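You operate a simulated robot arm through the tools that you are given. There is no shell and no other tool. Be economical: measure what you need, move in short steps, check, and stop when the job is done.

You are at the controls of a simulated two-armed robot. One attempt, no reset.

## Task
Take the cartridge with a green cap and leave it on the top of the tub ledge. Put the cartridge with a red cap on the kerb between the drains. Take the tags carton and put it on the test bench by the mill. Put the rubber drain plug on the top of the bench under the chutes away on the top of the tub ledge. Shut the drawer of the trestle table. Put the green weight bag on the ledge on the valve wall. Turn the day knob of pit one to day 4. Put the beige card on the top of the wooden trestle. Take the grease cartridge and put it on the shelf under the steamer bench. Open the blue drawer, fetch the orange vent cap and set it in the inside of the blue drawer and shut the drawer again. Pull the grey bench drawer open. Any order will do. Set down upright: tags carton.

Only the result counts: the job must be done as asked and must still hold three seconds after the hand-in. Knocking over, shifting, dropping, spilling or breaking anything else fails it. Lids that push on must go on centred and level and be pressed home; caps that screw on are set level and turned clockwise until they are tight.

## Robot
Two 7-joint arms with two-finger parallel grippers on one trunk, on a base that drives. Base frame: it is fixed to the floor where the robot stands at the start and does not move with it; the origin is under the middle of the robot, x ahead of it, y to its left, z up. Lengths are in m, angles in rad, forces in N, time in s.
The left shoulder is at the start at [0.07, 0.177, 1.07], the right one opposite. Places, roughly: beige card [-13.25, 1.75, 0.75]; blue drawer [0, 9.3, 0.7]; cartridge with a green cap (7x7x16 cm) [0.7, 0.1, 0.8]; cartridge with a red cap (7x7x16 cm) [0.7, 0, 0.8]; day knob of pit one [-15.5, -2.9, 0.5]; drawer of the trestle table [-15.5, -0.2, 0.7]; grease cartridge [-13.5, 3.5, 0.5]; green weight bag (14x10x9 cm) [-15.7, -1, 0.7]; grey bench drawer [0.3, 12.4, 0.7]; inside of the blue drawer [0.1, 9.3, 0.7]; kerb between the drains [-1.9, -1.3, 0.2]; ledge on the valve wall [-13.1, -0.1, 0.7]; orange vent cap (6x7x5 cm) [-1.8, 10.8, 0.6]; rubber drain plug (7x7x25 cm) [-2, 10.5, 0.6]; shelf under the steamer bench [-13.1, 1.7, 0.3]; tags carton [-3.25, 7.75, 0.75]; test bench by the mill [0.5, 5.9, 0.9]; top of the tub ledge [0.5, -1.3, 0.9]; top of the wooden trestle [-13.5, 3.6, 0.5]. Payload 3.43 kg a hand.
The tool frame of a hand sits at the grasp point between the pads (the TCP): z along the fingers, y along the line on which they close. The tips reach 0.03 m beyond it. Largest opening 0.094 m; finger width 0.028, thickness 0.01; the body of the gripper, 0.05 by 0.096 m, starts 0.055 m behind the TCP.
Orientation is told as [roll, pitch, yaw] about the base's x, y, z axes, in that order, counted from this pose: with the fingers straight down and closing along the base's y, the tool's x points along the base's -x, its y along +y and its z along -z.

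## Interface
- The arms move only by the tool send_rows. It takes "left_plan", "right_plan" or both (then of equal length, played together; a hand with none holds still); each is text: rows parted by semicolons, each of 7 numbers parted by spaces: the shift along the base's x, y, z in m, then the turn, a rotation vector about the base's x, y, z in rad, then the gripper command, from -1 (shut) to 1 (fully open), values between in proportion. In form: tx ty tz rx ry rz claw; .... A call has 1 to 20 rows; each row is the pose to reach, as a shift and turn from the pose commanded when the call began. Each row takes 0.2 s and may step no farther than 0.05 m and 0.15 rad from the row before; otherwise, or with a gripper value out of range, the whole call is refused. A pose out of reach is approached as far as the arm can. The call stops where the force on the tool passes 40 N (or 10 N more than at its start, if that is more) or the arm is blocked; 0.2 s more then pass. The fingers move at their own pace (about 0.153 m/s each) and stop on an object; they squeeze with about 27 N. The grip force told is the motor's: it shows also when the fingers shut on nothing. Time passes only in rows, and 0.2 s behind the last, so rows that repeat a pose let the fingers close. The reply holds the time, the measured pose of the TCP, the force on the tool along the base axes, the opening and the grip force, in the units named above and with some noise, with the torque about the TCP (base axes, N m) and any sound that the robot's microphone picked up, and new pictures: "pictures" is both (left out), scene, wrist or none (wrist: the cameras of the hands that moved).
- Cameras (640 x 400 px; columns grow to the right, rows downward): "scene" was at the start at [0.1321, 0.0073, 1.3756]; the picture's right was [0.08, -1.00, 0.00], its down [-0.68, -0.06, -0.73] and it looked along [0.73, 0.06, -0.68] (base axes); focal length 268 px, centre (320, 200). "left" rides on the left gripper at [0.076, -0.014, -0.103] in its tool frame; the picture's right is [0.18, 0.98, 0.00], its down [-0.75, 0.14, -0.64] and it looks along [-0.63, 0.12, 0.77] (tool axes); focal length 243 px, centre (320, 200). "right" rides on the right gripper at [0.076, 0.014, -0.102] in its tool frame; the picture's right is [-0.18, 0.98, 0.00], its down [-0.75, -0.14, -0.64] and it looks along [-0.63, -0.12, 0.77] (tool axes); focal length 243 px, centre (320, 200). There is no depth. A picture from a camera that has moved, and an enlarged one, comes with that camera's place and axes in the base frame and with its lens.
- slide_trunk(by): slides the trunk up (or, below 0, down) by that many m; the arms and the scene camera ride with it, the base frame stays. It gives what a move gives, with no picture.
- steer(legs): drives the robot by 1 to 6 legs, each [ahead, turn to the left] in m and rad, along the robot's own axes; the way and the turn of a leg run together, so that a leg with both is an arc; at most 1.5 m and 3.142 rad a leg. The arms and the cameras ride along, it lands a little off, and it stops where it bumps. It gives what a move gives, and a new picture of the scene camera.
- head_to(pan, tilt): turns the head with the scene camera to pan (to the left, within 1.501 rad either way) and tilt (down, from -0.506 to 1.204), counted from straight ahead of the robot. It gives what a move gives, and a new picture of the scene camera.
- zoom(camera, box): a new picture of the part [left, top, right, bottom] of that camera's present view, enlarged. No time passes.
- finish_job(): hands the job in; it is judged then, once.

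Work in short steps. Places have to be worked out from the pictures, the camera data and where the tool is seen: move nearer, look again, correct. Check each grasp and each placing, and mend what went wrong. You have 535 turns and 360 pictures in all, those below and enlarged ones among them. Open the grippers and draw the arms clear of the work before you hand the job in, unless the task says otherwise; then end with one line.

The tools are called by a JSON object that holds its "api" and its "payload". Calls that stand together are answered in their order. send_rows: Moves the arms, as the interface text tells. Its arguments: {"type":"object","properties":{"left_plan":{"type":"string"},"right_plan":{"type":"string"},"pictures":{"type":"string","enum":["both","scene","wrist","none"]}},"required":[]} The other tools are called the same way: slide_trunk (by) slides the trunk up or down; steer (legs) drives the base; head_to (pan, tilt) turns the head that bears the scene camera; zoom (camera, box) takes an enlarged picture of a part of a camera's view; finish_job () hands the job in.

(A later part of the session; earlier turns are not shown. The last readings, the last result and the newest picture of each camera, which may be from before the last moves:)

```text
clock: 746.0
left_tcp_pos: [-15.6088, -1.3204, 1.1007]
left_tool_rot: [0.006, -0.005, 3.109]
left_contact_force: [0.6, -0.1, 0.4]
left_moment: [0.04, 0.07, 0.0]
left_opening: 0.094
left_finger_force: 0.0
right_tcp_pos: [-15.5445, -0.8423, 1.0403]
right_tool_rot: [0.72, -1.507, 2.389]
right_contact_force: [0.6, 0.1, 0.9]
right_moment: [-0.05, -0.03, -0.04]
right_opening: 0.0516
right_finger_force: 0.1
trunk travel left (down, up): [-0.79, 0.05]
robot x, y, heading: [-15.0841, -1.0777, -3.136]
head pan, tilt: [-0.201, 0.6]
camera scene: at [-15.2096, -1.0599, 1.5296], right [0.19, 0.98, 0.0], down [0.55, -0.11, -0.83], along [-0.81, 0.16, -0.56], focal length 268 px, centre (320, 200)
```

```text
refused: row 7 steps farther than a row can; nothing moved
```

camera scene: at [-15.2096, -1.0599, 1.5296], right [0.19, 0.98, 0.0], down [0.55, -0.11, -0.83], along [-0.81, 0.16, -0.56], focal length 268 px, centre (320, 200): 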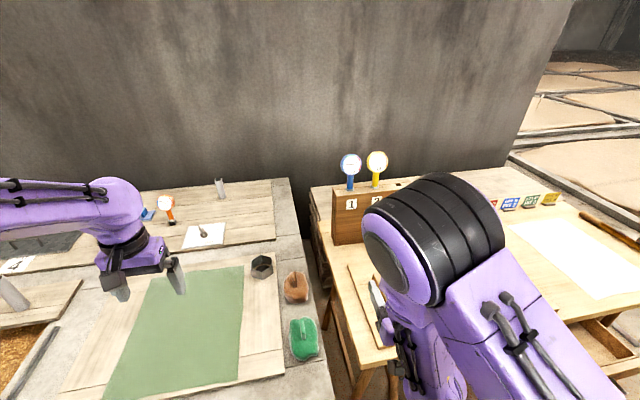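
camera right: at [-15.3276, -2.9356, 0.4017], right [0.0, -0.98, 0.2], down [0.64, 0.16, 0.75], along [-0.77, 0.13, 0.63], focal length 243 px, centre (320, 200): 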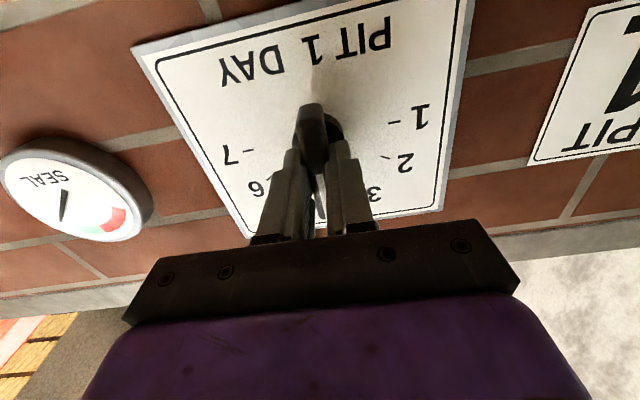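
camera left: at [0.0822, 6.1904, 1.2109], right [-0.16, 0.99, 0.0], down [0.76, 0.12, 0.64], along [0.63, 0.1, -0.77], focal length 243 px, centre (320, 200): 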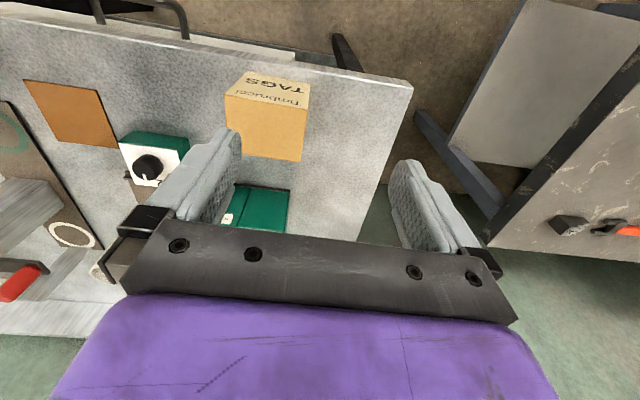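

{"api": "send_rows", "payload": {"left_plan": "0 0.045 -0.01 0 0 0 1; -0.01 0.09 -0.02 0 0 0 1; -0.02 0.13 -0.03 0 0 0.01 1; -0.03 0.17 -0.04 0 0 0.02 1; -0.04 0.21 -0.06 0 0 0.03 1; -0.055 0.245 -0.08 0 0 0.03 1; -0.07 0.275 -0.1 0 0 0.03 1; -0.085 0.298 -0.13 0 0 0.03 1; -0.09 0.298 -0.17 0 0 0.03 1; -0.09 0.298 -0.2 0 0 0.03 1", "right_plan": "0 0.03 0 0 0 0 0.1; 0 0.06 0 0 0 0 0.1; 0 0.08 0 0 0 0 0.1; 0 0.08 0 0 0 0 0.1; 0 0.08 0 0 0 0 0.1; 0 0.08 0 0 0 0 0.1; 0 0.08 0 0 0 0 0.1; 0 0.08 0 0 0 0 0.1; 0 0.08 0 0 0 0 0.1; 0 0.08 0 0 0 0 0.1", "pictures": "both"}}

```text
clock: 748.2
left_tcp_pos: [-15.6944, -1.0281, 0.9173]
left_tool_rot: [0.006, 0.001, -3.142]
left_contact_force: [0.0, 0.2, -0.5]
left_moment: [0.0, 0.0, -0.02]
left_opening: 0.0936
left_finger_force: 0.2
left hand out of reach, approached as far as the arm can: row 8, 9, 10
right_tcp_pos: [-15.5519, -0.7642, 1.0364]
right_tool_rot: [0.642, -1.498, 2.467]
right_contact_force: [-0.4, 0.1, 0.4]
right_moment: [-0.01, -0.01, 0.01]
right_opening: 0.0517
right_finger_force: 0.0
trunk travel left (down, up): [-0.79, 0.05]
robot x, y, heading: [-15.0825, -1.0739, -3.134]
head pan, tilt: [-0.201, 0.6]
camera scene: at [-15.2215, -1.0595, 1.5284], right [0.19, 0.98, 0.0], down [0.55, -0.11, -0.82], along [-0.81, 0.16, -0.57], focal length 268 px, centre (320, 200)
camera right: at [-15.4465, -0.7845, 0.9687], right [-0.04, -0.97, 0.23], down [0.6, 0.15, 0.78], along [-0.8, 0.17, 0.58], focal length 243 px, centre (320, 200)
camera left: at [-15.618, -1.0128, 1.0189], right [0.18, -0.98, 0.01], down [-0.76, -0.14, 0.64], along [-0.63, -0.12, -0.77], focal length 243 px, centre (320, 200)
```

scene: 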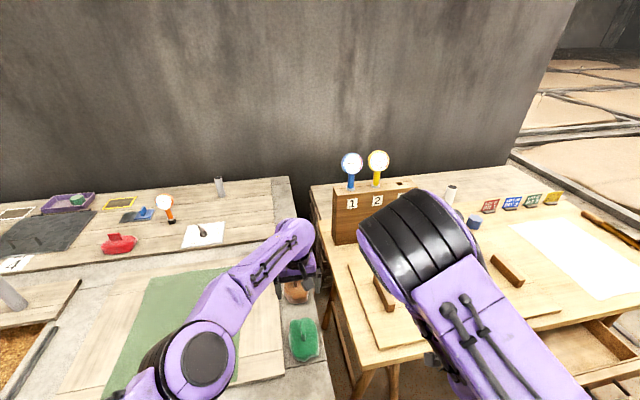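
right: 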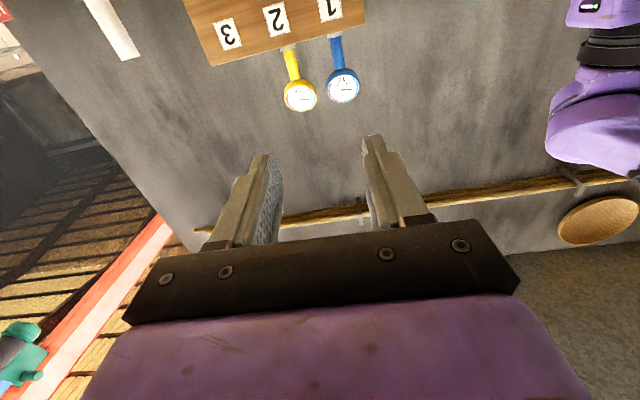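
left: 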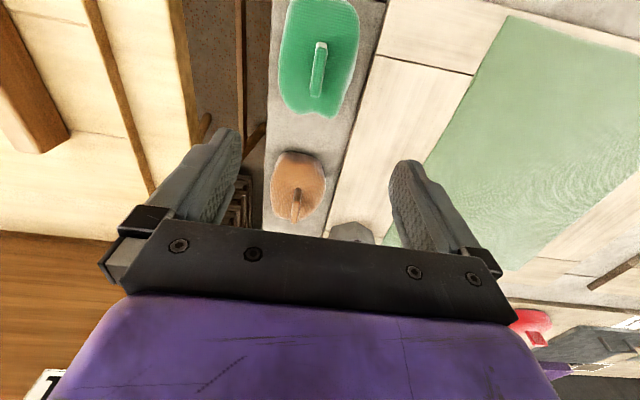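

Tab centre ≈(−15.684, −1.025), nearly beneath the hand. Descend in steps.

{"api": "send_rows", "payload": {"left_plan": "0.004 0.002 -0.04 0 0 0 0.3; 0.008 0.003 -0.08 0 0 0 0.1; 0.009 0.003 -0.12 0 0 0 0.06; 0.009 0.003 -0.16 0 0 0 0.06", "pictures": "wrist"}}

```text
clock: 749.2
left_tcp_pos: [-15.6636, -1.0715, 0.7642]
left_tool_rot: [0.007, 0.002, -3.136]
left_contact_force: [-0.5, -1.3, -0.4]
left_moment: [0.04, -0.02, 0.0]
left_opening: 0.0498
left_finger_force: 0.0
left hand out of reach, approached as far as the arm can: row 1, 2, 3, 4
right_tcp_pos: [-15.5518, -0.7659, 1.0368]
right_tool_rot: [0.612, -1.502, 2.497]
right_contact_force: [0.1, 0.1, 0.0]
right_moment: [-0.03, 0.04, 0.0]
right_opening: 0.0521
right_finger_force: 0.1
trunk travel left (down, up): [-0.79, 0.05]
robot x, y, heading: [-15.0815, -1.0764, -3.141]
head pan, tilt: [-0.201, 0.6]
camera left: at [-15.5873, -1.0563, 0.8661], right [0.19, -0.98, 0.01], down [-0.75, -0.14, 0.64], along [-0.63, -0.13, -0.77], focal length 243 px, centre (320, 200)
```

left: 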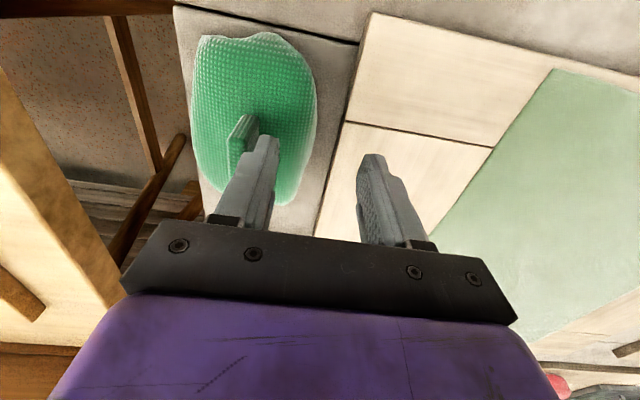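

Out of reach lower down. I raise the hands and lower the trunk instead.

{"api": "send_rows", "payload": {"left_plan": "-0.005 0.01 0.04 0 0 0 0.06; -0.01 0.02 0.08 0 0 0 0.06; -0.015 0.03 0.12 0 0 0 0.06; -0.02 0.045 0.16 0 0 0 0.06; -0.02 0.045 0.2 0 0 0 0.06", "right_plan": "0 0 0.03 0 0 0 0.1; 0 0 0.06 0 0 0 0.1; 0 0 0.09 0 0 0 0.1; 0 0 0.12 0 0 0 0.1; 0 0 0.15 0 0 0 0.1", "pictures": "none"}}

{"api": "slide_trunk", "payload": {"by": -0.2}}

```text
clock: 750.4
left_tcp_pos: [-15.7178, -1.0662, 0.9657]
left_tool_rot: [0.006, 0.001, 3.14]
left_contact_force: [0.5, -0.2, -0.1]
left_moment: [-0.02, 0.03, 0.0]
left_opening: 0.0495
left_finger_force: 0.1
left hand out of reach, approached as far as the arm can: row 1, 2, 3, 4, 5
right_tcp_pos: [-15.5847, -0.7496, 1.1841]
right_tool_rot: [0.734, -1.493, 2.369]
right_contact_force: [0.6, 0.3, 0.1]
right_moment: [0.01, -0.01, -0.02]
right_opening: 0.0513
right_finger_force: 0.1
right hand out of reach, approached as far as the arm can: row 2, 3, 4, 5
trunk travel left (down, up): [-0.79, 0.05]
robot x, y, heading: [-15.0847, -1.0793, -3.133]
head pan, tilt: [-0.201, 0.6]
```

```text
clock: 752.6
left_tcp_pos: [-15.718, -1.0679, 0.763]
left_tool_rot: [0.004, 0.003, 3.14]
left_contact_force: [0.6, 0.0, 0.3]
left_moment: [-0.01, -0.01, -0.03]
left_opening: 0.0497
left_finger_force: 0.1
right_tcp_pos: [-15.5852, -0.749, 0.9839]
right_tool_rot: [0.746, -1.494, 2.36]
right_contact_force: [0.0, -0.4, 0.1]
right_moment: [-0.02, -0.02, -0.01]
right_opening: 0.0517
right_finger_force: 0.0
trunk travel left (down, up): [-0.59, 0.25]
robot x, y, heading: [-15.0843, -1.0767, -3.137]
head pan, tilt: [-0.201, 0.6]
```

{"api": "send_rows", "payload": {"left_plan": "0.01 -0.02 0 0 0 0 0.06; 0.02 -0.042 0 0 0 0 0.06", "pictures": "wrist"}}

```text
clock: 753.2
left_tcp_pos: [-15.7321, -1.0983, 0.758]
left_tool_rot: [0.002, 0.006, 3.14]
left_contact_force: [-0.5, -0.6, -0.9]
left_moment: [0.07, -0.03, 0.02]
left_opening: 0.0499
left_finger_force: 0.0
left hand out of reach, approached as far as the arm can: row 1, 2
right_tcp_pos: [-15.5884, -0.7512, 0.9848]
right_tool_rot: [0.714, -1.492, 2.392]
right_contact_force: [-0.1, -1.3, 0.3]
right_moment: [0.02, -0.01, 0.0]
right_opening: 0.0519
right_finger_force: 0.0
trunk travel left (down, up): [-0.59, 0.25]
robot x, y, heading: [-15.0829, -1.0779, -3.136]
head pan, tilt: [-0.201, 0.6]
camera left: at [-15.6552, -1.0839, 0.8608], right [0.18, -0.98, 0.0], down [-0.76, -0.14, 0.64], along [-0.63, -0.12, -0.77], focal length 243 px, centre (320, 200)
```

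left: 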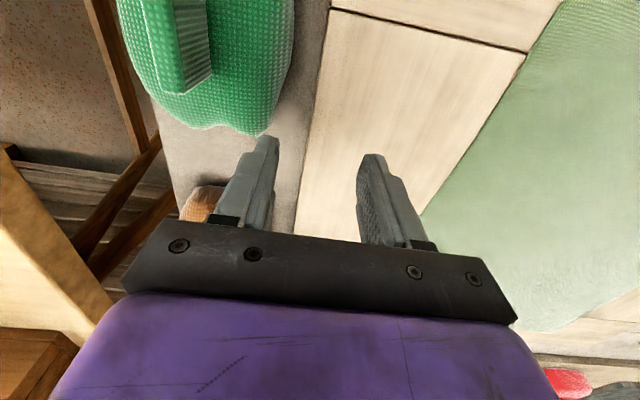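

{"api": "send_rows", "payload": {"left_plan": "0.04 0 0.01 0 0 0 0.06; 0.08 0 0.02 0 0 0 0.06; 0.11 0 0.03 0 0 0 0.06; 0.11 0 0.03 0 0 0 0.06", "pictures": "none"}}

```text
clock: 754.2
left_tcp_pos: [-15.7196, -1.0662, 0.7816]
left_tool_rot: [0.003, 0.004, 3.142]
left_contact_force: [-0.3, -0.1, 0.9]
left_moment: [0.01, -0.03, -0.02]
left_opening: 0.0499
left_finger_force: 0.1
left hand out of reach, approached as far as the arm can: row 1, 2, 3, 4
right_tcp_pos: [-15.5868, -0.7505, 0.9845]
right_tool_rot: [0.748, -1.494, 2.36]
right_contact_force: [0.0, 0.1, 0.0]
right_moment: [0.01, 0.02, -0.01]
right_opening: 0.0518
right_finger_force: 0.1
trunk travel left (down, up): [-0.59, 0.25]
robot x, y, heading: [-15.083, -1.0776, -3.133]
head pan, tilt: [-0.201, 0.6]
```

{"api": "send_rows", "payload": {"left_plan": "0.045 0 0 0 0 0 0.06; 0.09 0 0 0 0 0 0.06; 0.135 0 0 0 0 0 0.06; 0.18 0 0 0 0 0 0.06; 0.18 0 0 0 0 0 0.06", "pictures": "none"}}

```text
clock: 755.4
left_tcp_pos: [-15.7192, -1.0657, 0.779]
left_tool_rot: [0.005, 0.003, 3.141]
left_contact_force: [0.0, 0.1, -0.4]
left_moment: [0.01, 0.0, -0.01]
left_opening: 0.0498
left_finger_force: 0.1
left hand out of reach, approached as far as the arm can: row 1, 2, 3, 4, 5
right_tcp_pos: [-15.5868, -0.7496, 0.9851]
right_tool_rot: [0.749, -1.492, 2.354]
right_contact_force: [0.4, 0.0, -0.4]
right_moment: [0.04, -0.04, 0.02]
right_opening: 0.0517
right_finger_force: 0.1
trunk travel left (down, up): [-0.59, 0.25]
robot x, y, heading: [-15.0836, -1.0795, -3.136]
head pan, tilt: [-0.201, 0.6]
```

The left arm is stuck at its straight-elbow limit; I try moving it sideways and up to unlock the elbow.

{"api": "send_rows", "payload": {"left_plan": "0.02 -0.03 0.02 0 0 0 0.06; 0.04 -0.06 0.04 0 0 0 0.06; 0.06 -0.09 0.06 0 0 0 0.06; 0.08 -0.12 0.08 0 0 0 0.06; 0.1 -0.15 0.1 0 0 0 0.06; 0.12 -0.18 0.12 0 0 0 0.06", "pictures": "scene"}}

```text
clock: 756.8
left_tcp_pos: [-15.7547, -1.2043, 0.9338]
left_tool_rot: [0.006, 0.006, 3.141]
left_contact_force: [-0.5, 0.6, 0.4]
left_moment: [-0.09, 0.05, -0.01]
left_opening: 0.0495
left_finger_force: 0.0
left hand out of reach, approached as far as the arm can: row 1, 2, 3, 4, 5, 6
right_tcp_pos: [-15.5876, -0.7476, 0.9834]
right_tool_rot: [0.763, -1.49, 2.345]
right_contact_force: [-0.7, 0.2, -0.7]
right_moment: [-0.02, 0.01, 0.04]
right_opening: 0.0519
right_finger_force: 0.0
trunk travel left (down, up): [-0.59, 0.25]
robot x, y, heading: [-15.0853, -1.0766, -3.14]
head pan, tilt: [-0.201, 0.6]
camera scene: at [-15.2218, -1.0575, 1.3282], right [0.19, 0.98, 0.0], down [0.55, -0.11, -0.82], along [-0.81, 0.16, -0.57], focal length 268 px, centre (320, 200)
```

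scene: 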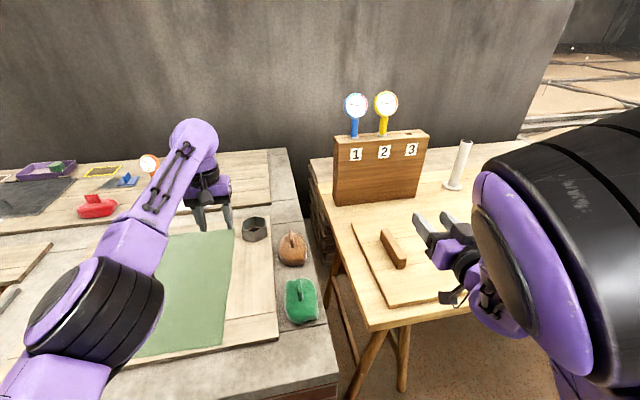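

I worked out that the left hand can't cross my centreline here. I recover the left arm to a comfortable pose first, then reposition the base so the bag is on my left.

{"api": "send_rows", "payload": {"left_plan": "-0.045 -0.01 0.01 0 0 0 0.06; -0.09 -0.02 0.02 0 0 0 0.06; -0.135 -0.03 0.03 0 0 0 0.06; -0.18 -0.04 0.04 0 0 0 0.06; -0.225 -0.05 0.04 0 0 0 0.06; -0.27 -0.06 0.04 0 0 0 0.06; -0.31 -0.07 0.04 0 0 0 0.06; -0.31 -0.07 0.04 0 0 0 0.06; -0.31 -0.07 0.04 0 0 0 0.06", "pictures": "none"}}

```text
clock: 758.8
left_tcp_pos: [-15.7629, -1.295, 0.96]
left_tool_rot: [0.005, 0.004, 3.14]
left_contact_force: [-0.3, 0.5, 0.1]
left_moment: [-0.02, 0.03, 0.03]
left_opening: 0.0499
left_finger_force: 0.1
left hand out of reach, approached as far as the arm can: row 1, 2, 3, 4, 5, 6, 7, 8, 9
right_tcp_pos: [-15.5873, -0.7492, 0.9841]
right_tool_rot: [0.754, -1.492, 2.353]
right_contact_force: [0.3, 0.1, 0.4]
right_moment: [0.03, -0.02, 0.0]
right_opening: 0.0517
right_finger_force: 0.0
trunk travel left (down, up): [-0.59, 0.25]
robot x, y, heading: [-15.0853, -1.0768, -3.139]
head pan, tilt: [-0.201, 0.6]
```

{"api": "send_rows", "payload": {"left_plan": "0.045 0 0 0 0 0 0.06; 0.09 0 0 0 0 0 0.06; 0.135 0 0 0 0 0 0.06; 0.18 0 0 0 0 0 0.06; 0.225 0 0 0 0 0 0.06; 0.27 0 0 0 0 0 0.06; 0.315 0 0 0 0 0 0.06; 0.36 0 0 0 0 0 0.06", "pictures": "none"}}

```text
clock: 760.6
left_tcp_pos: [-15.4034, -1.3001, 0.9531]
left_tool_rot: [0.004, 0.001, 3.14]
left_contact_force: [-0.1, -0.1, 0.5]
left_moment: [0.03, -0.02, 0.0]
left_opening: 0.0494
left_finger_force: 0.1
right_tcp_pos: [-15.5857, -0.7519, 0.9844]
right_tool_rot: [0.745, -1.496, 2.361]
right_contact_force: [-0.4, 0.0, -0.6]
right_moment: [0.0, 0.01, -0.02]
right_opening: 0.0518
right_finger_force: 0.1
trunk travel left (down, up): [-0.59, 0.25]
robot x, y, heading: [-15.0843, -1.0766, -3.132]
head pan, tilt: [-0.201, 0.6]
```

Left arm recovered. Now shift the base 0.22 m north (bag to my left).

{"api": "steer", "payload": {"legs": [[-0.45, 0], [0, -0.5], [0.46, 0], [0, 0.5]]}}

```text
clock: 768.5
left_tcp_pos: [-15.3752, -1.086, 0.9517]
left_tool_rot: [0.003, 0.003, -3.122]
left_contact_force: [-0.4, 0.1, 0.3]
left_moment: [0.0, -0.01, 0.01]
left_opening: 0.0499
left_finger_force: 0.1
right_tcp_pos: [-15.5685, -0.5407, 0.9839]
right_tool_rot: [0.731, -1.493, 2.397]
right_contact_force: [-0.2, 0.4, -0.3]
right_moment: [0.03, 0.0, 0.0]
right_opening: 0.052
right_finger_force: 0.1
trunk travel left (down, up): [-0.59, 0.25]
robot x, y, heading: [-15.0577, -0.8563, -3.117]
head pan, tilt: [-0.201, 0.6]
camera scene: at [-15.1963, -0.8434, 1.3284], right [0.17, 0.98, 0.0], down [0.56, -0.1, -0.83], along [-0.81, 0.14, -0.56], focal length 268 px, centre (320, 200)
```

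scene: 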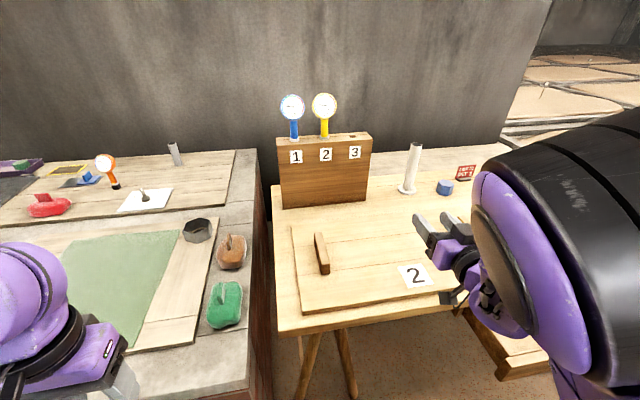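

{"api": "send_rows", "payload": {"left_plan": "-0.045 0.01 -0.005 0 0 0 0.06; -0.09 0.02 -0.01 0 0 0 0.06; -0.135 0.03 -0.015 0 0 0 0.06; -0.18 0.04 -0.02 0 0 -0.01 0.06; -0.225 0.05 -0.03 0 0 -0.02 0.06; -0.265 0.06 -0.05 0 0 -0.02 0.06; -0.3 0.06 -0.08 0 0 -0.02 0.06; -0.31 0.06 -0.11 0 0 -0.02 0.06", "pictures": "wrist"}}

```text
clock: 770.3
left_tcp_pos: [-15.6844, -1.0234, 0.8413]
left_tool_rot: [0.003, 0.002, -3.141]
left_contact_force: [0.5, -0.2, -0.3]
left_moment: [0.02, -0.05, 0.0]
left_opening: 0.0497
left_finger_force: 0.1
right_tcp_pos: [-15.568, -0.5403, 0.9834]
right_tool_rot: [0.747, -1.491, 2.379]
right_contact_force: [0.3, 1.3, -0.1]
right_moment: [0.0, -0.02, 0.0]
right_opening: 0.0516
right_finger_force: 0.0
trunk travel left (down, up): [-0.59, 0.25]
robot x, y, heading: [-15.0575, -0.8587, -3.112]
head pan, tilt: [-0.201, 0.6]
camera left: at [-15.609, -1.0093, 0.9427], right [0.19, -0.98, 0.0], down [-0.76, -0.14, 0.64], along [-0.63, -0.12, -0.77], focal length 243 px, centre (320, 200)
```

left: 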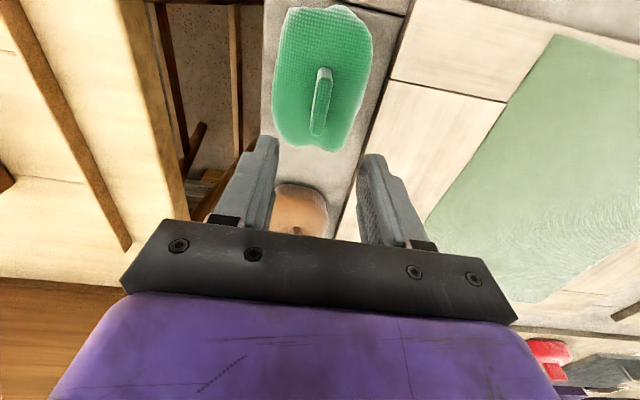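

Tab centre ≈(−15.677, −1.023, 0.73). Descend and grip.

{"api": "send_rows", "payload": {"left_plan": "0.005 0 -0.04 0 0 0 0.06; 0.007 0 -0.08 0 0 0 0.06; 0.007 0 -0.105 0 0 0 0.06; 0.007 0 -0.115 0 0 0 0.06", "pictures": "wrist"}}

```text
clock: 771.3
left_tcp_pos: [-15.6767, -1.0245, 0.7348]
left_tool_rot: [0.005, -0.012, -3.14]
left_contact_force: [-0.3, -0.8, 38.2]
left_moment: [-0.98, 0.5, 0.21]
left_opening: 0.0504
left_finger_force: 0.4
right_tcp_pos: [-15.5639, -0.5399, 0.9875]
right_tool_rot: [0.81, -1.492, 2.316]
right_contact_force: [0.8, -0.1, 0.0]
right_moment: [0.01, 0.02, -0.01]
right_opening: 0.0517
right_finger_force: 0.0
trunk travel left (down, up): [-0.59, 0.25]
robot x, y, heading: [-15.0613, -0.8523, -3.116]
head pan, tilt: [-0.201, 0.6]
camera left: at [-15.5985, -1.0085, 0.8359], right [0.19, -0.98, 0.0], down [-0.75, -0.14, 0.65], along [-0.64, -0.12, -0.76], focal length 243 px, centre (320, 200)
```

left: 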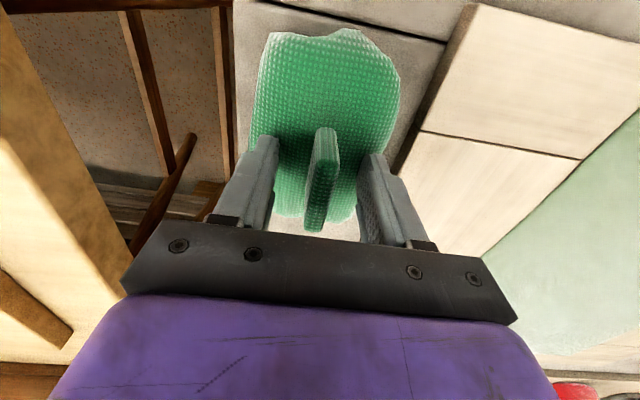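

Tips touch the bag's top. Raise 8 mm, close on the tab, lift.

{"api": "send_rows", "payload": {"left_plan": "0 0 0.01 0 0 0 0.06; 0 0 0.01 0 0 0 -1; 0 0 0.01 0 0 0 -1; 0 0 0.01 0 0 0 -1; 0 0 0.03 0 0 0 -1; 0 0 0.06 0 0 0 -1; 0 0 0.1 0 0 0 -1; 0 0 0.14 0 0 0 -1", "pictures": "wrist"}}

```text
clock: 773.1
left_tcp_pos: [-15.6744, -1.0252, 0.8657]
left_tool_rot: [0.003, 0.006, -3.141]
left_contact_force: [-0.2, -0.2, -7.8]
left_moment: [-0.01, -0.03, -0.01]
left_opening: 0.0164
left_finger_force: 26.5
right_tcp_pos: [-15.5686, -0.5416, 0.9831]
right_tool_rot: [0.753, -1.491, 2.373]
right_contact_force: [0.7, -0.6, 0.1]
right_moment: [0.0, 0.02, -0.03]
right_opening: 0.0519
right_finger_force: 0.0
trunk travel left (down, up): [-0.59, 0.25]
robot x, y, heading: [-15.0581, -0.8535, -3.113]
head pan, tilt: [-0.201, 0.6]
camera left: at [-15.5981, -1.0112, 0.9679], right [0.19, -0.98, 0.01], down [-0.76, -0.14, 0.64], along [-0.63, -0.12, -0.77], focal length 243 px, centre (320, 200)
```

left: 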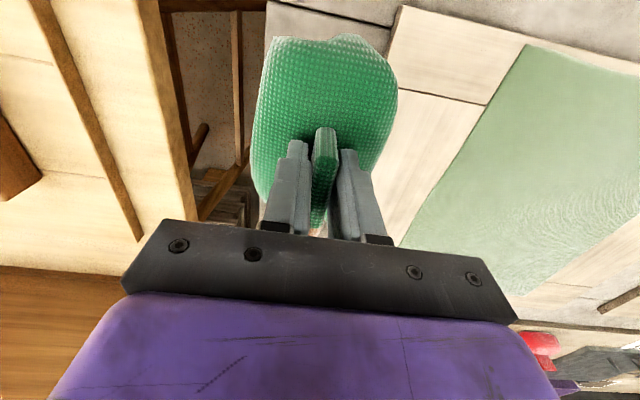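

Bag held (≈0.8 kg). Next the open drawer of the trestle table: back off and shift north so the right hand can push it.

{"api": "steer", "payload": {"legs": [[-0.55, 0], [0, -1.57], [0.38, 0], [0, 1.55]]}}

{"api": "head_to", "payload": {"pan": -0.2, "tilt": 0.6}}

```text
clock: 785.8
left_tcp_pos: [-15.1411, -0.6118, 0.8653]
left_tool_rot: [0.003, 0.003, 3.107]
left_contact_force: [0.9, 1.1, -9.4]
left_moment: [-0.02, -0.05, 0.0]
left_opening: 0.0162
left_finger_force: 27.3
right_tcp_pos: [-15.0186, -0.1301, 0.9825]
right_tool_rot: [0.724, -1.488, 2.363]
right_contact_force: [0.3, 0.3, -0.3]
right_moment: [-0.01, 0.02, -0.02]
right_opening: 0.0517
right_finger_force: 0.0
trunk travel left (down, up): [-0.59, 0.25]
robot x, y, heading: [-14.5184, -0.4631, 3.139]
head pan, tilt: [-0.201, 0.6]
camera scene: at [-14.6573, -0.4471, 1.3282], right [0.21, 0.98, 0.0], down [0.55, -0.12, -0.82], along [-0.81, 0.17, -0.57], focal length 268 px, centre (320, 200)
```

scene: 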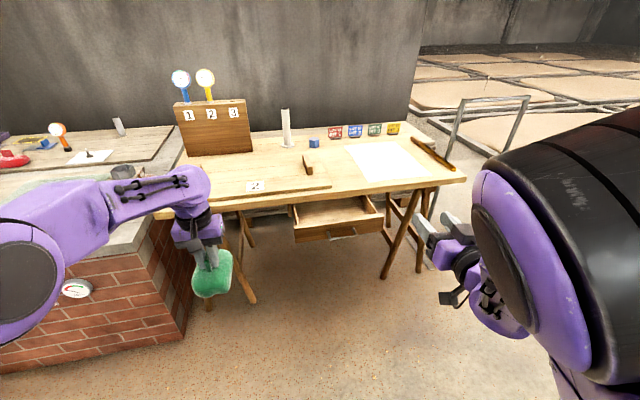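

```text
clock: 786.4
left_tcp_pos: [-15.1416, -0.6117, 0.865]
left_tool_rot: [0.005, 0.006, 3.106]
left_contact_force: [-0.6, 0.2, -9.1]
left_moment: [-0.01, -0.08, 0.0]
left_opening: 0.0163
left_finger_force: 27.2
right_tcp_pos: [-15.0168, -0.1296, 0.9829]
right_tool_rot: [0.738, -1.487, 2.348]
right_contact_force: [0.4, -0.3, 0.2]
right_moment: [-0.03, 0.06, 0.01]
right_opening: 0.0518
right_finger_force: 0.1
trunk travel left (down, up): [-0.59, 0.25]
robot x, y, heading: [-14.5183, -0.4629, 3.133]
head pan, tilt: [-0.201, 0.6]
camera scene: at [-14.6573, -0.447, 1.3282], right [0.21, 0.98, 0.0], down [0.55, -0.12, -0.82], along [-0.81, 0.17, -0.57], focal length 268 px, centre (320, 200)
```

scene: 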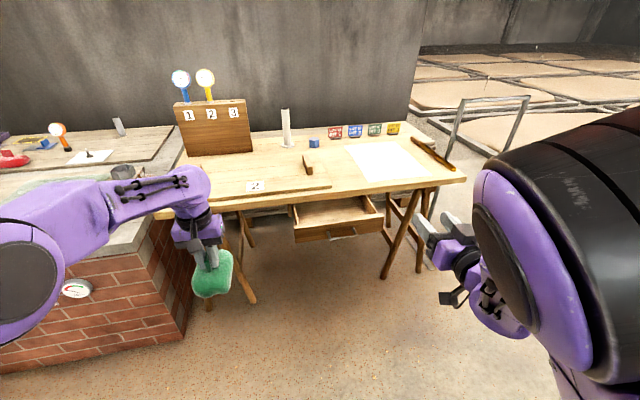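

Drawer front is at about (−15.396, −0.215, 0.67). Lower the right hand in line with it, fingers closed.

{"api": "send_rows", "payload": {"right_plan": "0 -0.01 -0.045 0 0 0 -1; 0 -0.02 -0.09 0 0 0 -1; 0 -0.03 -0.135 0 0 0 -1; 0 -0.045 -0.18 0 0 0 -1; 0 -0.06 -0.225 0 0 0 -1; 0 -0.075 -0.265 0 0 0 -1; -0.02 -0.085 -0.3 0 0 0 -1; -0.05 -0.085 -0.303 0 0 0 -1", "pictures": "both"}}

```text
clock: 788.2
left_tcp_pos: [-15.1413, -0.612, 0.8644]
left_tool_rot: [0.004, 0.005, 3.105]
left_contact_force: [-0.2, -0.1, -8.7]
left_moment: [0.02, -0.04, 0.0]
left_opening: 0.0166
left_finger_force: 26.9
right_tcp_pos: [-15.067, -0.2153, 0.6802]
right_tool_rot: [0.722, -1.488, 2.365]
right_contact_force: [0.6, 0.4, -0.1]
right_moment: [-0.01, 0.02, 0.02]
right_opening: 0.0
right_finger_force: 27.2
trunk travel left (down, up): [-0.59, 0.25]
robot x, y, heading: [-14.5182, -0.4692, 3.134]
head pan, tilt: [-0.201, 0.6]
camera scene: at [-14.6576, -0.4467, 1.3282], right [0.21, 0.98, 0.0], down [0.55, -0.12, -0.82], along [-0.81, 0.17, -0.57], focal length 268 px, centre (320, 200)
camera right: at [-14.9626, -0.2392, 0.6125], right [-0.07, -0.97, 0.24], down [0.6, 0.15, 0.78], along [-0.79, 0.19, 0.58], focal length 243 px, centre (320, 200)
```

scene: 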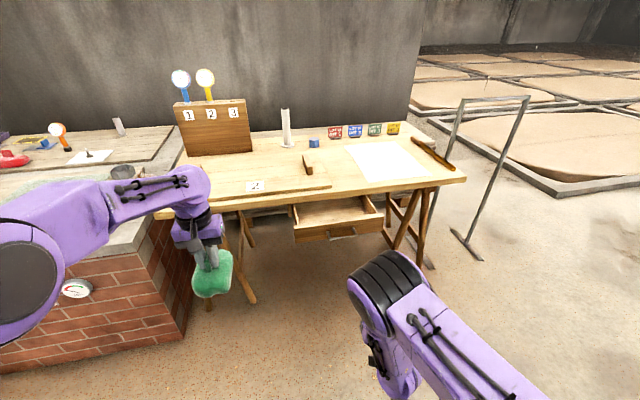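
right: 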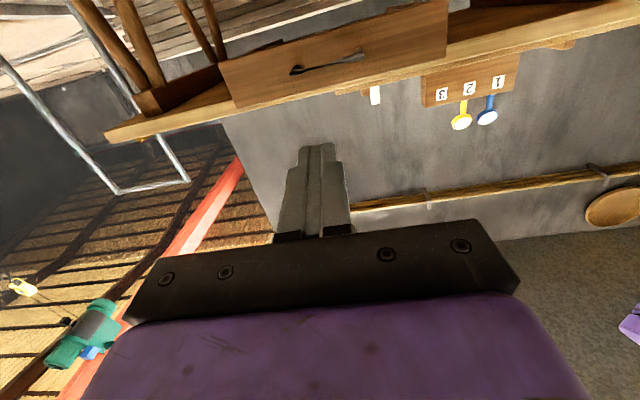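

Aligned with the handle. Raise the bag a bit, then drive forward to push the drawer.

{"api": "send_rows", "payload": {"left_plan": "0 0 0.04 0 0 0 -1; 0 0 0.08 0 0 0 -1; 0 0 0.12 0 0 0 -1", "pictures": "none"}}

{"api": "steer", "payload": {"legs": [[0.33, 0]]}}

```text
clock: 789.0
left_tcp_pos: [-15.1404, -0.6092, 0.9872]
left_tool_rot: [0.005, 0.004, 3.107]
left_contact_force: [0.2, 0.1, -8.2]
left_moment: [0.03, -0.06, -0.03]
left_opening: 0.0166
left_finger_force: 26.9
right_tcp_pos: [-15.0664, -0.2154, 0.6808]
right_tool_rot: [0.735, -1.49, 2.353]
right_contact_force: [-0.4, -1.1, 0.3]
right_moment: [0.0, 0.02, 0.0]
right_opening: 0.0
right_finger_force: 27.5
trunk travel left (down, up): [-0.59, 0.25]
robot x, y, heading: [-14.5199, -0.4643, 3.132]
head pan, tilt: [-0.201, 0.6]
```

```text
clock: 791.2
left_tcp_pos: [-15.4707, -0.6063, 0.9855]
left_tool_rot: [0.002, 0.005, 3.104]
left_contact_force: [-0.7, -1.2, -8.7]
left_moment: [-0.03, -0.06, 0.0]
left_opening: 0.0164
left_finger_force: 27.1
right_tcp_pos: [-15.3958, -0.2122, 0.6803]
right_tool_rot: [0.72, -1.49, 2.367]
right_contact_force: [0.6, 0.0, -0.3]
right_moment: [0.0, -0.02, 0.0]
right_opening: 0.0
right_finger_force: 26.6
trunk travel left (down, up): [-0.59, 0.25]
robot x, y, heading: [-14.8473, -0.4647, 3.127]
head pan, tilt: [-0.201, 0.6]
camera scene: at [-14.9865, -0.4438, 1.3281], right [0.21, 0.98, 0.0], down [0.55, -0.12, -0.82], along [-0.81, 0.17, -0.57], focal length 268 px, centre (320, 200)
```

scene: 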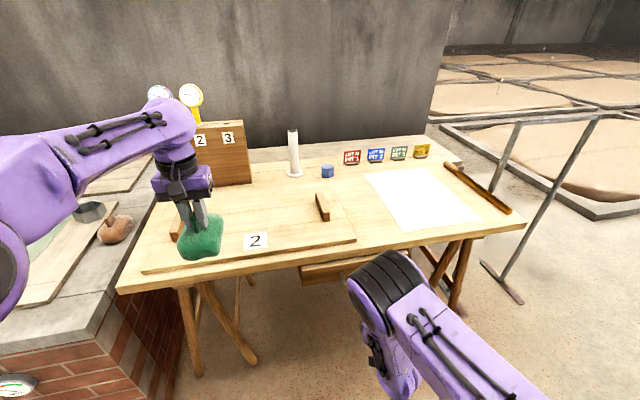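

{"api": "steer", "payload": {"legs": [[0.08, 0]]}}

```text
clock: 792.2
left_tcp_pos: [-15.5505, -0.6041, 0.9857]
left_tool_rot: [0.002, 0.005, 3.105]
left_contact_force: [0.3, -0.2, -9.4]
left_moment: [0.02, -0.01, 0.02]
left_opening: 0.0163
left_finger_force: 26.5
right_tcp_pos: [-15.4764, -0.2111, 0.6809]
right_tool_rot: [0.72, -1.489, 2.367]
right_contact_force: [-0.1, 0.2, -0.1]
right_moment: [-0.02, 0.02, 0.01]
right_opening: 0.0
right_finger_force: 27.3
trunk travel left (down, up): [-0.59, 0.25]
robot x, y, heading: [-14.9266, -0.4626, 3.13]
head pan, tilt: [-0.201, 0.6]
camera scene: at [-15.0671, -0.4429, 1.3282], right [0.21, 0.98, 0.0], down [0.55, -0.12, -0.82], along [-0.81, 0.17, -0.57], focal length 268 px, centre (320, 200)
```

scene: 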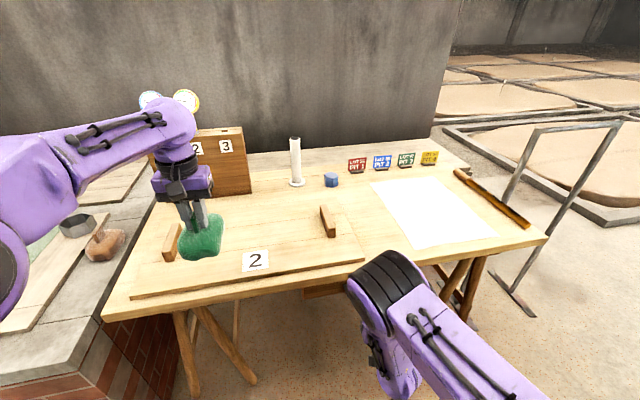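

{"api": "steer", "payload": {"legs": [[0.05, 0]]}}

```text
clock: 793.2
left_tcp_pos: [-15.5919, -0.604, 0.9827]
left_tool_rot: [0.003, 0.009, 3.104]
left_contact_force: [0.2, -0.2, -9.2]
left_moment: [0.01, -0.06, -0.02]
left_opening: 0.0164
left_finger_force: 27.3
right_tcp_pos: [-15.5153, -0.2109, 0.6832]
right_tool_rot: [0.818, -1.491, 2.266]
right_contact_force: [7.1, -0.4, 5.1]
right_moment: [0.08, -0.1, -0.14]
right_opening: 0.0003
right_finger_force: 26.5
trunk travel left (down, up): [-0.59, 0.25]
robot x, y, heading: [-14.9747, -0.4624, 3.129]
head pan, tilt: [-0.201, 0.6]
stopped in leg 1: the force on the tool passed its limit (the readings are from after the stop); the commanded pose is now the measured one
camera scene: at [-15.1076, -0.4435, 1.3283], right [0.21, 0.98, 0.0], down [0.55, -0.12, -0.83], along [-0.81, 0.17, -0.56], focal length 268 px, centre (320, 200)
```

scene: 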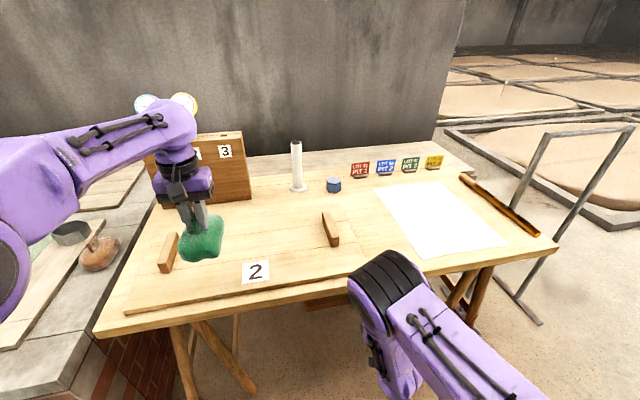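

Force stop — likely shut. Confirm with a gentle arm push and wrist view.

{"api": "send_rows", "payload": {"right_plan": "-0.006 0 0 0 0 0 -1; -0.012 0 0 0 0 0 -1; -0.018 0 0 0 0 0 -1", "pictures": "wrist"}}

```text
clock: 794.1
left_tcp_pos: [-15.5876, -0.6051, 0.9871]
left_tool_rot: [0.004, 0.005, 3.099]
left_contact_force: [-0.1, -0.4, -8.8]
left_moment: [-0.02, 0.0, 0.01]
left_opening: 0.0163
left_finger_force: 26.8
right_tcp_pos: [-15.5269, -0.2111, 0.6831]
right_tool_rot: [0.79, -1.487, 2.289]
right_contact_force: [24.2, -3.1, 17.6]
right_moment: [0.0, 0.7, 0.25]
right_opening: 0.0
right_finger_force: 27.4
trunk travel left (down, up): [-0.59, 0.25]
robot x, y, heading: [-14.9689, -0.4612, 3.128]
head pan, tilt: [-0.201, 0.6]
stopped in row 3 (right hand): the force on the tool passed its limit (the readings are from after the stop); the commanded pose is now the measured one
camera right: at [-15.4228, -0.2358, 0.6154], right [-0.07, -0.97, 0.24], down [0.61, 0.15, 0.78], along [-0.79, 0.2, 0.58], focal length 243 px, centre (320, 200)
```

right: 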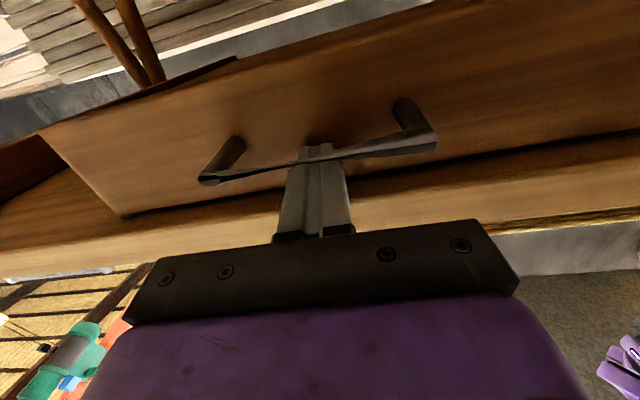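

It still moved 11 mm; push again.

{"api": "steer", "payload": {"legs": [[0.04, 0]]}}

{"api": "send_rows", "payload": {"right_plan": "-0.005 0 0 0 0 0 -1; -0.01 0 0 0 0 0 -1; -0.015 0 0 0 0 0 -1", "pictures": "none"}}

```text
clock: 794.8
left_tcp_pos: [-15.5889, -0.6043, 0.9852]
left_tool_rot: [0.005, 0.009, 3.099]
left_contact_force: [-1.1, -1.0, -8.3]
left_moment: [0.01, 0.0, 0.01]
left_opening: 0.0164
left_finger_force: 26.3
right_tcp_pos: [-15.5265, -0.2109, 0.6818]
right_tool_rot: [0.784, -1.488, 2.293]
right_contact_force: [25.4, -5.0, 24.5]
right_moment: [0.25, 0.24, 0.34]
right_opening: 0.0
right_finger_force: 27.2
trunk travel left (down, up): [-0.59, 0.25]
robot x, y, heading: [-14.9729, -0.4599, 3.126]
head pan, tilt: [-0.201, 0.6]
stopped in leg 1: the force on the tool passed its limit (the readings are from after the stop); the commanded pose is now the measured one
camera scene: at [-15.103, -0.445, 1.3292], right [0.21, 0.98, 0.0], down [0.55, -0.12, -0.83], along [-0.81, 0.18, -0.56], focal length 268 px, centre (320, 200)
```

scene: 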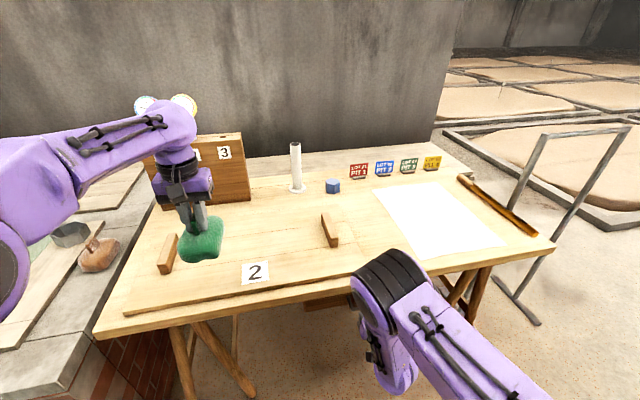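

```text
clock: 795.1
left_tcp_pos: [-15.5885, -0.6041, 0.9839]
left_tool_rot: [0.003, 0.008, 3.098]
left_contact_force: [0.6, -0.3, -9.1]
left_moment: [0.02, -0.06, 0.04]
left_opening: 0.0164
left_finger_force: 27.2
right_tcp_pos: [-15.5267, -0.2102, 0.6833]
right_tool_rot: [0.793, -1.489, 2.284]
right_contact_force: [23.9, -6.4, 23.5]
right_moment: [0.27, 0.12, 0.3]
right_opening: 0.0
right_finger_force: 27.2
trunk travel left (down, up): [-0.59, 0.25]
robot x, y, heading: [-14.9724, -0.4629, 3.124]
head pan, tilt: [-0.201, 0.6]
stopped in row 1 (right hand): the force on the tool passed its limit (the readings are from after the stop); the commanded pose is now the measured one
```

Drawer is firmly shut. Back away, turn around to face the valve wall.

{"api": "steer", "payload": {"legs": [[-0.5, 0], [0, -1.57], [0, -1.56]]}}

{"api": "head_to", "payload": {"pan": 0, "tilt": 0.45}}

```text
clock: 805.7
left_tcp_pos: [-13.8441, -0.3264, 0.9814]
left_tool_rot: [0.005, 0.013, -0.033]
left_contact_force: [0.4, 0.4, -9.5]
left_moment: [0.05, 0.09, -0.01]
left_opening: 0.0166
left_finger_force: 26.8
right_tcp_pos: [-13.9055, -0.7197, 0.6785]
right_tool_rot: [0.737, -1.479, -0.795]
right_contact_force: [0.2, -0.3, 0.0]
right_moment: [0.04, 0.01, 0.01]
right_opening: 0.0003
right_finger_force: 27.2
trunk travel left (down, up): [-0.59, 0.25]
robot x, y, heading: [-14.4675, -0.4717, -0.011]
head pan, tilt: [-0.201, 0.6]
camera scene: at [-14.3283, -0.4895, 1.3282], right [-0.21, -0.98, 0.0], down [-0.55, 0.12, -0.82], along [0.81, -0.17, -0.57], focal length 268 px, centre (320, 200)
```

scene: 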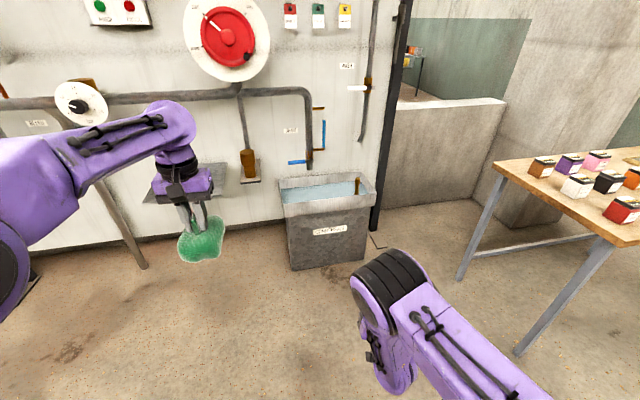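

```text
clock: 806.5
left_tcp_pos: [-13.8455, -0.3266, 0.9809]
left_tool_rot: [0.003, 0.013, -0.035]
left_contact_force: [0.2, 0.2, -8.5]
left_moment: [0.0, 0.04, -0.02]
left_opening: 0.0162
left_finger_force: 27.2
right_tcp_pos: [-13.9042, -0.719, 0.6789]
right_tool_rot: [0.737, -1.48, -0.793]
right_contact_force: [-0.4, -0.8, -0.1]
right_moment: [0.01, 0.02, 0.01]
right_opening: 0.0
right_finger_force: 26.8
trunk travel left (down, up): [-0.59, 0.25]
robot x, y, heading: [-14.4671, -0.4713, -0.009]
head pan, tilt: [0.0, 0.45]
camera scene: at [-14.3228, -0.4719, 1.3417], right [-0.01, -1.0, 0.0], down [-0.44, 0.0, -0.9], along [0.9, -0.01, -0.44], focal length 268 px, centre (320, 200)
```

scene: 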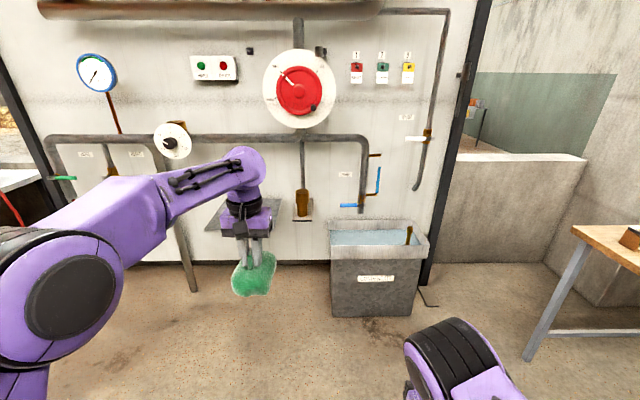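

The ledge is the small shelf behind my left hand. Shift the hand aside and zoom.

{"api": "send_rows", "payload": {"left_plan": "0 0.04 0.03 0 0 0 -1; -0.02 0.08 0.06 0 0 0 -1; -0.04 0.12 0.09 0 0 0 -1; -0.06 0.16 0.11 0 0 0 -1; -0.06 0.2 0.12 0 0 0 -1", "pictures": "none"}}

{"api": "zoom", "payload": {"camera": "scene", "box": [140, 100, 380, 250]}}

```text
refused: row 2 steps farther than a row can; nothing moved
```

```text
2.67 times, centred on (260, 175) of scene
camera zoom: at [-14.3228, -0.4719, 1.3417], right [-0.01, -1.0, 0.0], down [-0.44, 0.0, -0.9], along [0.9, -0.01, -0.44], focal length 713 px, centre (480, 267)
```

zoom: 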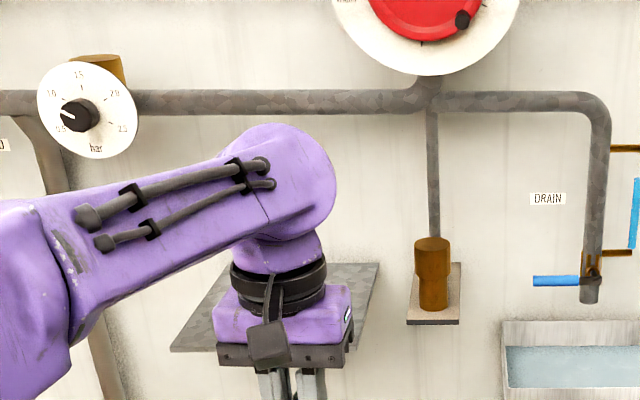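

The ledge plate spans about x −13.32…−12.99, y −0.28…0.03 at z≈0.7. Raise the right hand, then drive so the bag is above the plate.

{"api": "send_rows", "payload": {"right_plan": "0 0 0.045 0 0 0 -1; 0 0 0.09 0 0 0 -1; 0 0 0.135 0 0 0 -1; 0 0 0.18 0 0 0 -1; 0 0 0.225 0 0 0 -1; 0 0 0.26 0 0 0 -1", "pictures": "none"}}

{"api": "steer", "payload": {"legs": [[0, 0.3], [0.62, 0], [0, -0.29]]}}

```text
clock: 807.9
left_tcp_pos: [-13.8446, -0.3269, 0.9823]
left_tool_rot: [0.005, 0.012, -0.035]
left_contact_force: [0.1, -0.7, -8.3]
left_moment: [0.02, 0.07, 0.01]
left_opening: 0.0164
left_finger_force: 27.2
right_tcp_pos: [-13.9053, -0.7188, 0.9392]
right_tool_rot: [0.738, -1.481, -0.794]
right_contact_force: [1.2, 0.3, -0.3]
right_moment: [0.0, 0.0, 0.01]
right_opening: 0.0001
right_finger_force: 26.8
trunk travel left (down, up): [-0.59, 0.25]
robot x, y, heading: [-14.4643, -0.4663, -0.01]
head pan, tilt: [0.0, 0.45]
```

```text
clock: 813.3
left_tcp_pos: [-13.254, -0.135, 0.9812]
left_tool_rot: [0.006, 0.014, -0.017]
left_contact_force: [-0.4, -0.7, -8.9]
left_moment: [-0.04, 0.08, 0.03]
left_opening: 0.0167
left_finger_force: 27.0
right_tcp_pos: [-13.3062, -0.5304, 0.9372]
right_tool_rot: [0.737, -1.48, -0.778]
right_contact_force: [0.3, 0.7, 0.5]
right_moment: [-0.02, -0.01, 0.01]
right_opening: 0.0001
right_finger_force: 26.9
trunk travel left (down, up): [-0.59, 0.25]
robot x, y, heading: [-13.8721, -0.2911, 0.007]
head pan, tilt: [0.0, 0.45]
camera scene: at [-13.7299, -0.289, 1.3418], right [0.01, -1.0, 0.0], down [-0.44, 0.0, -0.9], along [0.9, 0.01, -0.44], focal length 268 px, centre (320, 200)
```

scene: 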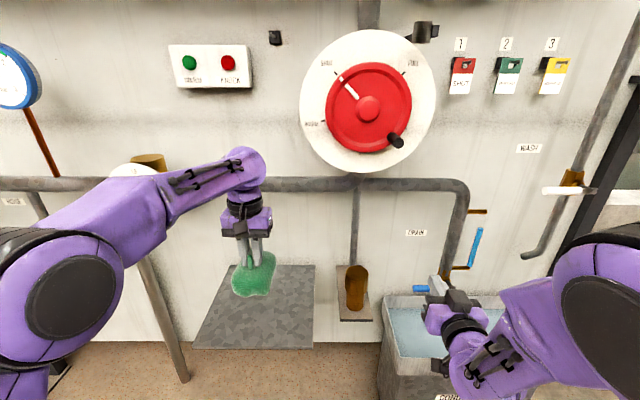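

Re-triangulated: plate z≈0.65, x −13.245…−12.90, y −0.26…0.07. I need to be ~0.12 further in.

{"api": "steer", "payload": {"legs": [[0.12, 0]]}}

{"api": "send_rows", "payload": {"left_plan": "0 0.01 -0.04 0 0 0 -1; 0 0.02 -0.08 0 0 0 -1; 0 0.025 -0.12 0 0 0 -1", "pictures": "both"}}

```text
clock: 814.5
left_tcp_pos: [-13.1325, -0.1339, 0.9818]
left_tool_rot: [0.005, 0.014, -0.018]
left_contact_force: [0.6, 0.4, -8.2]
left_moment: [-0.03, 0.03, 0.02]
left_opening: 0.0164
left_finger_force: 27.1
right_tcp_pos: [-13.186, -0.5288, 0.9385]
right_tool_rot: [0.736, -1.48, -0.778]
right_contact_force: [0.3, -0.8, 0.3]
right_moment: [0.01, -0.03, 0.0]
right_opening: 0.0
right_finger_force: 27.2
trunk travel left (down, up): [-0.59, 0.25]
robot x, y, heading: [-13.7574, -0.2917, 0.008]
head pan, tilt: [0.0, 0.45]
camera scene: at [-13.6089, -0.288, 1.3418], right [0.01, -1.0, 0.0], down [-0.44, 0.0, -0.9], along [0.9, 0.01, -0.44], focal length 268 px, centre (320, 200)
```

scene: 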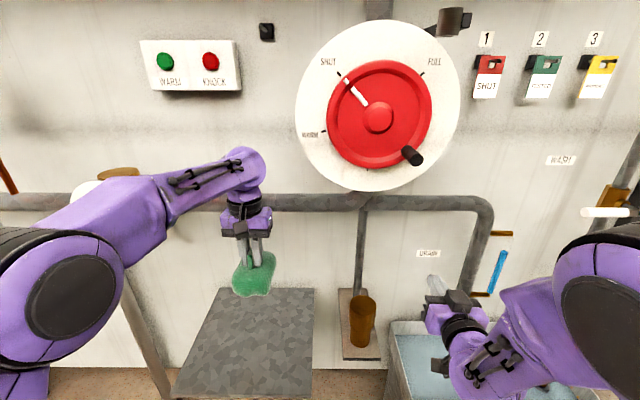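

```text
clock: 815.3
left_tcp_pos: [-13.1319, -0.1097, 0.8609]
left_tool_rot: [0.004, 0.015, -0.018]
left_contact_force: [-0.2, 1.1, -9.2]
left_moment: [0.01, 0.09, -0.02]
left_opening: 0.0165
left_finger_force: 26.6
right_tcp_pos: [-13.1852, -0.5276, 0.9387]
right_tool_rot: [0.727, -1.477, -0.769]
right_contact_force: [0.1, -0.4, -0.6]
right_moment: [0.0, 0.01, 0.02]
right_opening: 0.0001
right_finger_force: 27.1
trunk travel left (down, up): [-0.59, 0.25]
robot x, y, heading: [-13.7522, -0.2913, 0.005]
head pan, tilt: [0.0, 0.45]
camera scene: at [-13.6078, -0.2875, 1.3417], right [0.01, -1.0, 0.0], down [-0.44, 0.0, -0.9], along [0.9, 0.01, -0.44], focal length 268 px, centre (320, 200)
camera left: at [-13.2064, -0.1232, 0.9641], right [-0.17, 0.99, 0.01], down [0.77, 0.12, 0.63], along [0.62, 0.11, -0.78], focal length 243 px, centre (320, 200)
```

scene: 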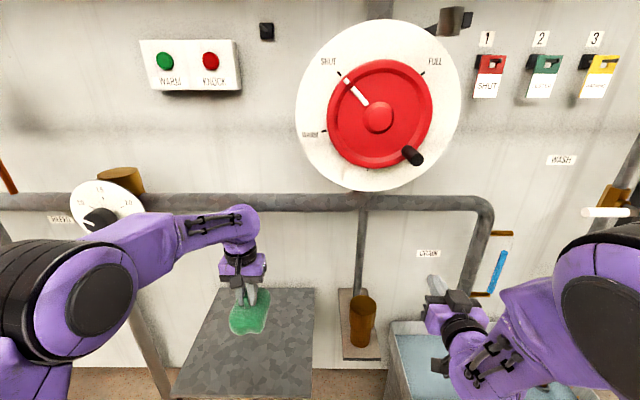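
left: 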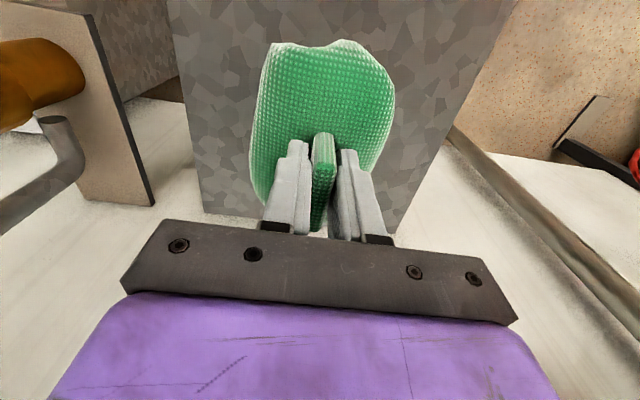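

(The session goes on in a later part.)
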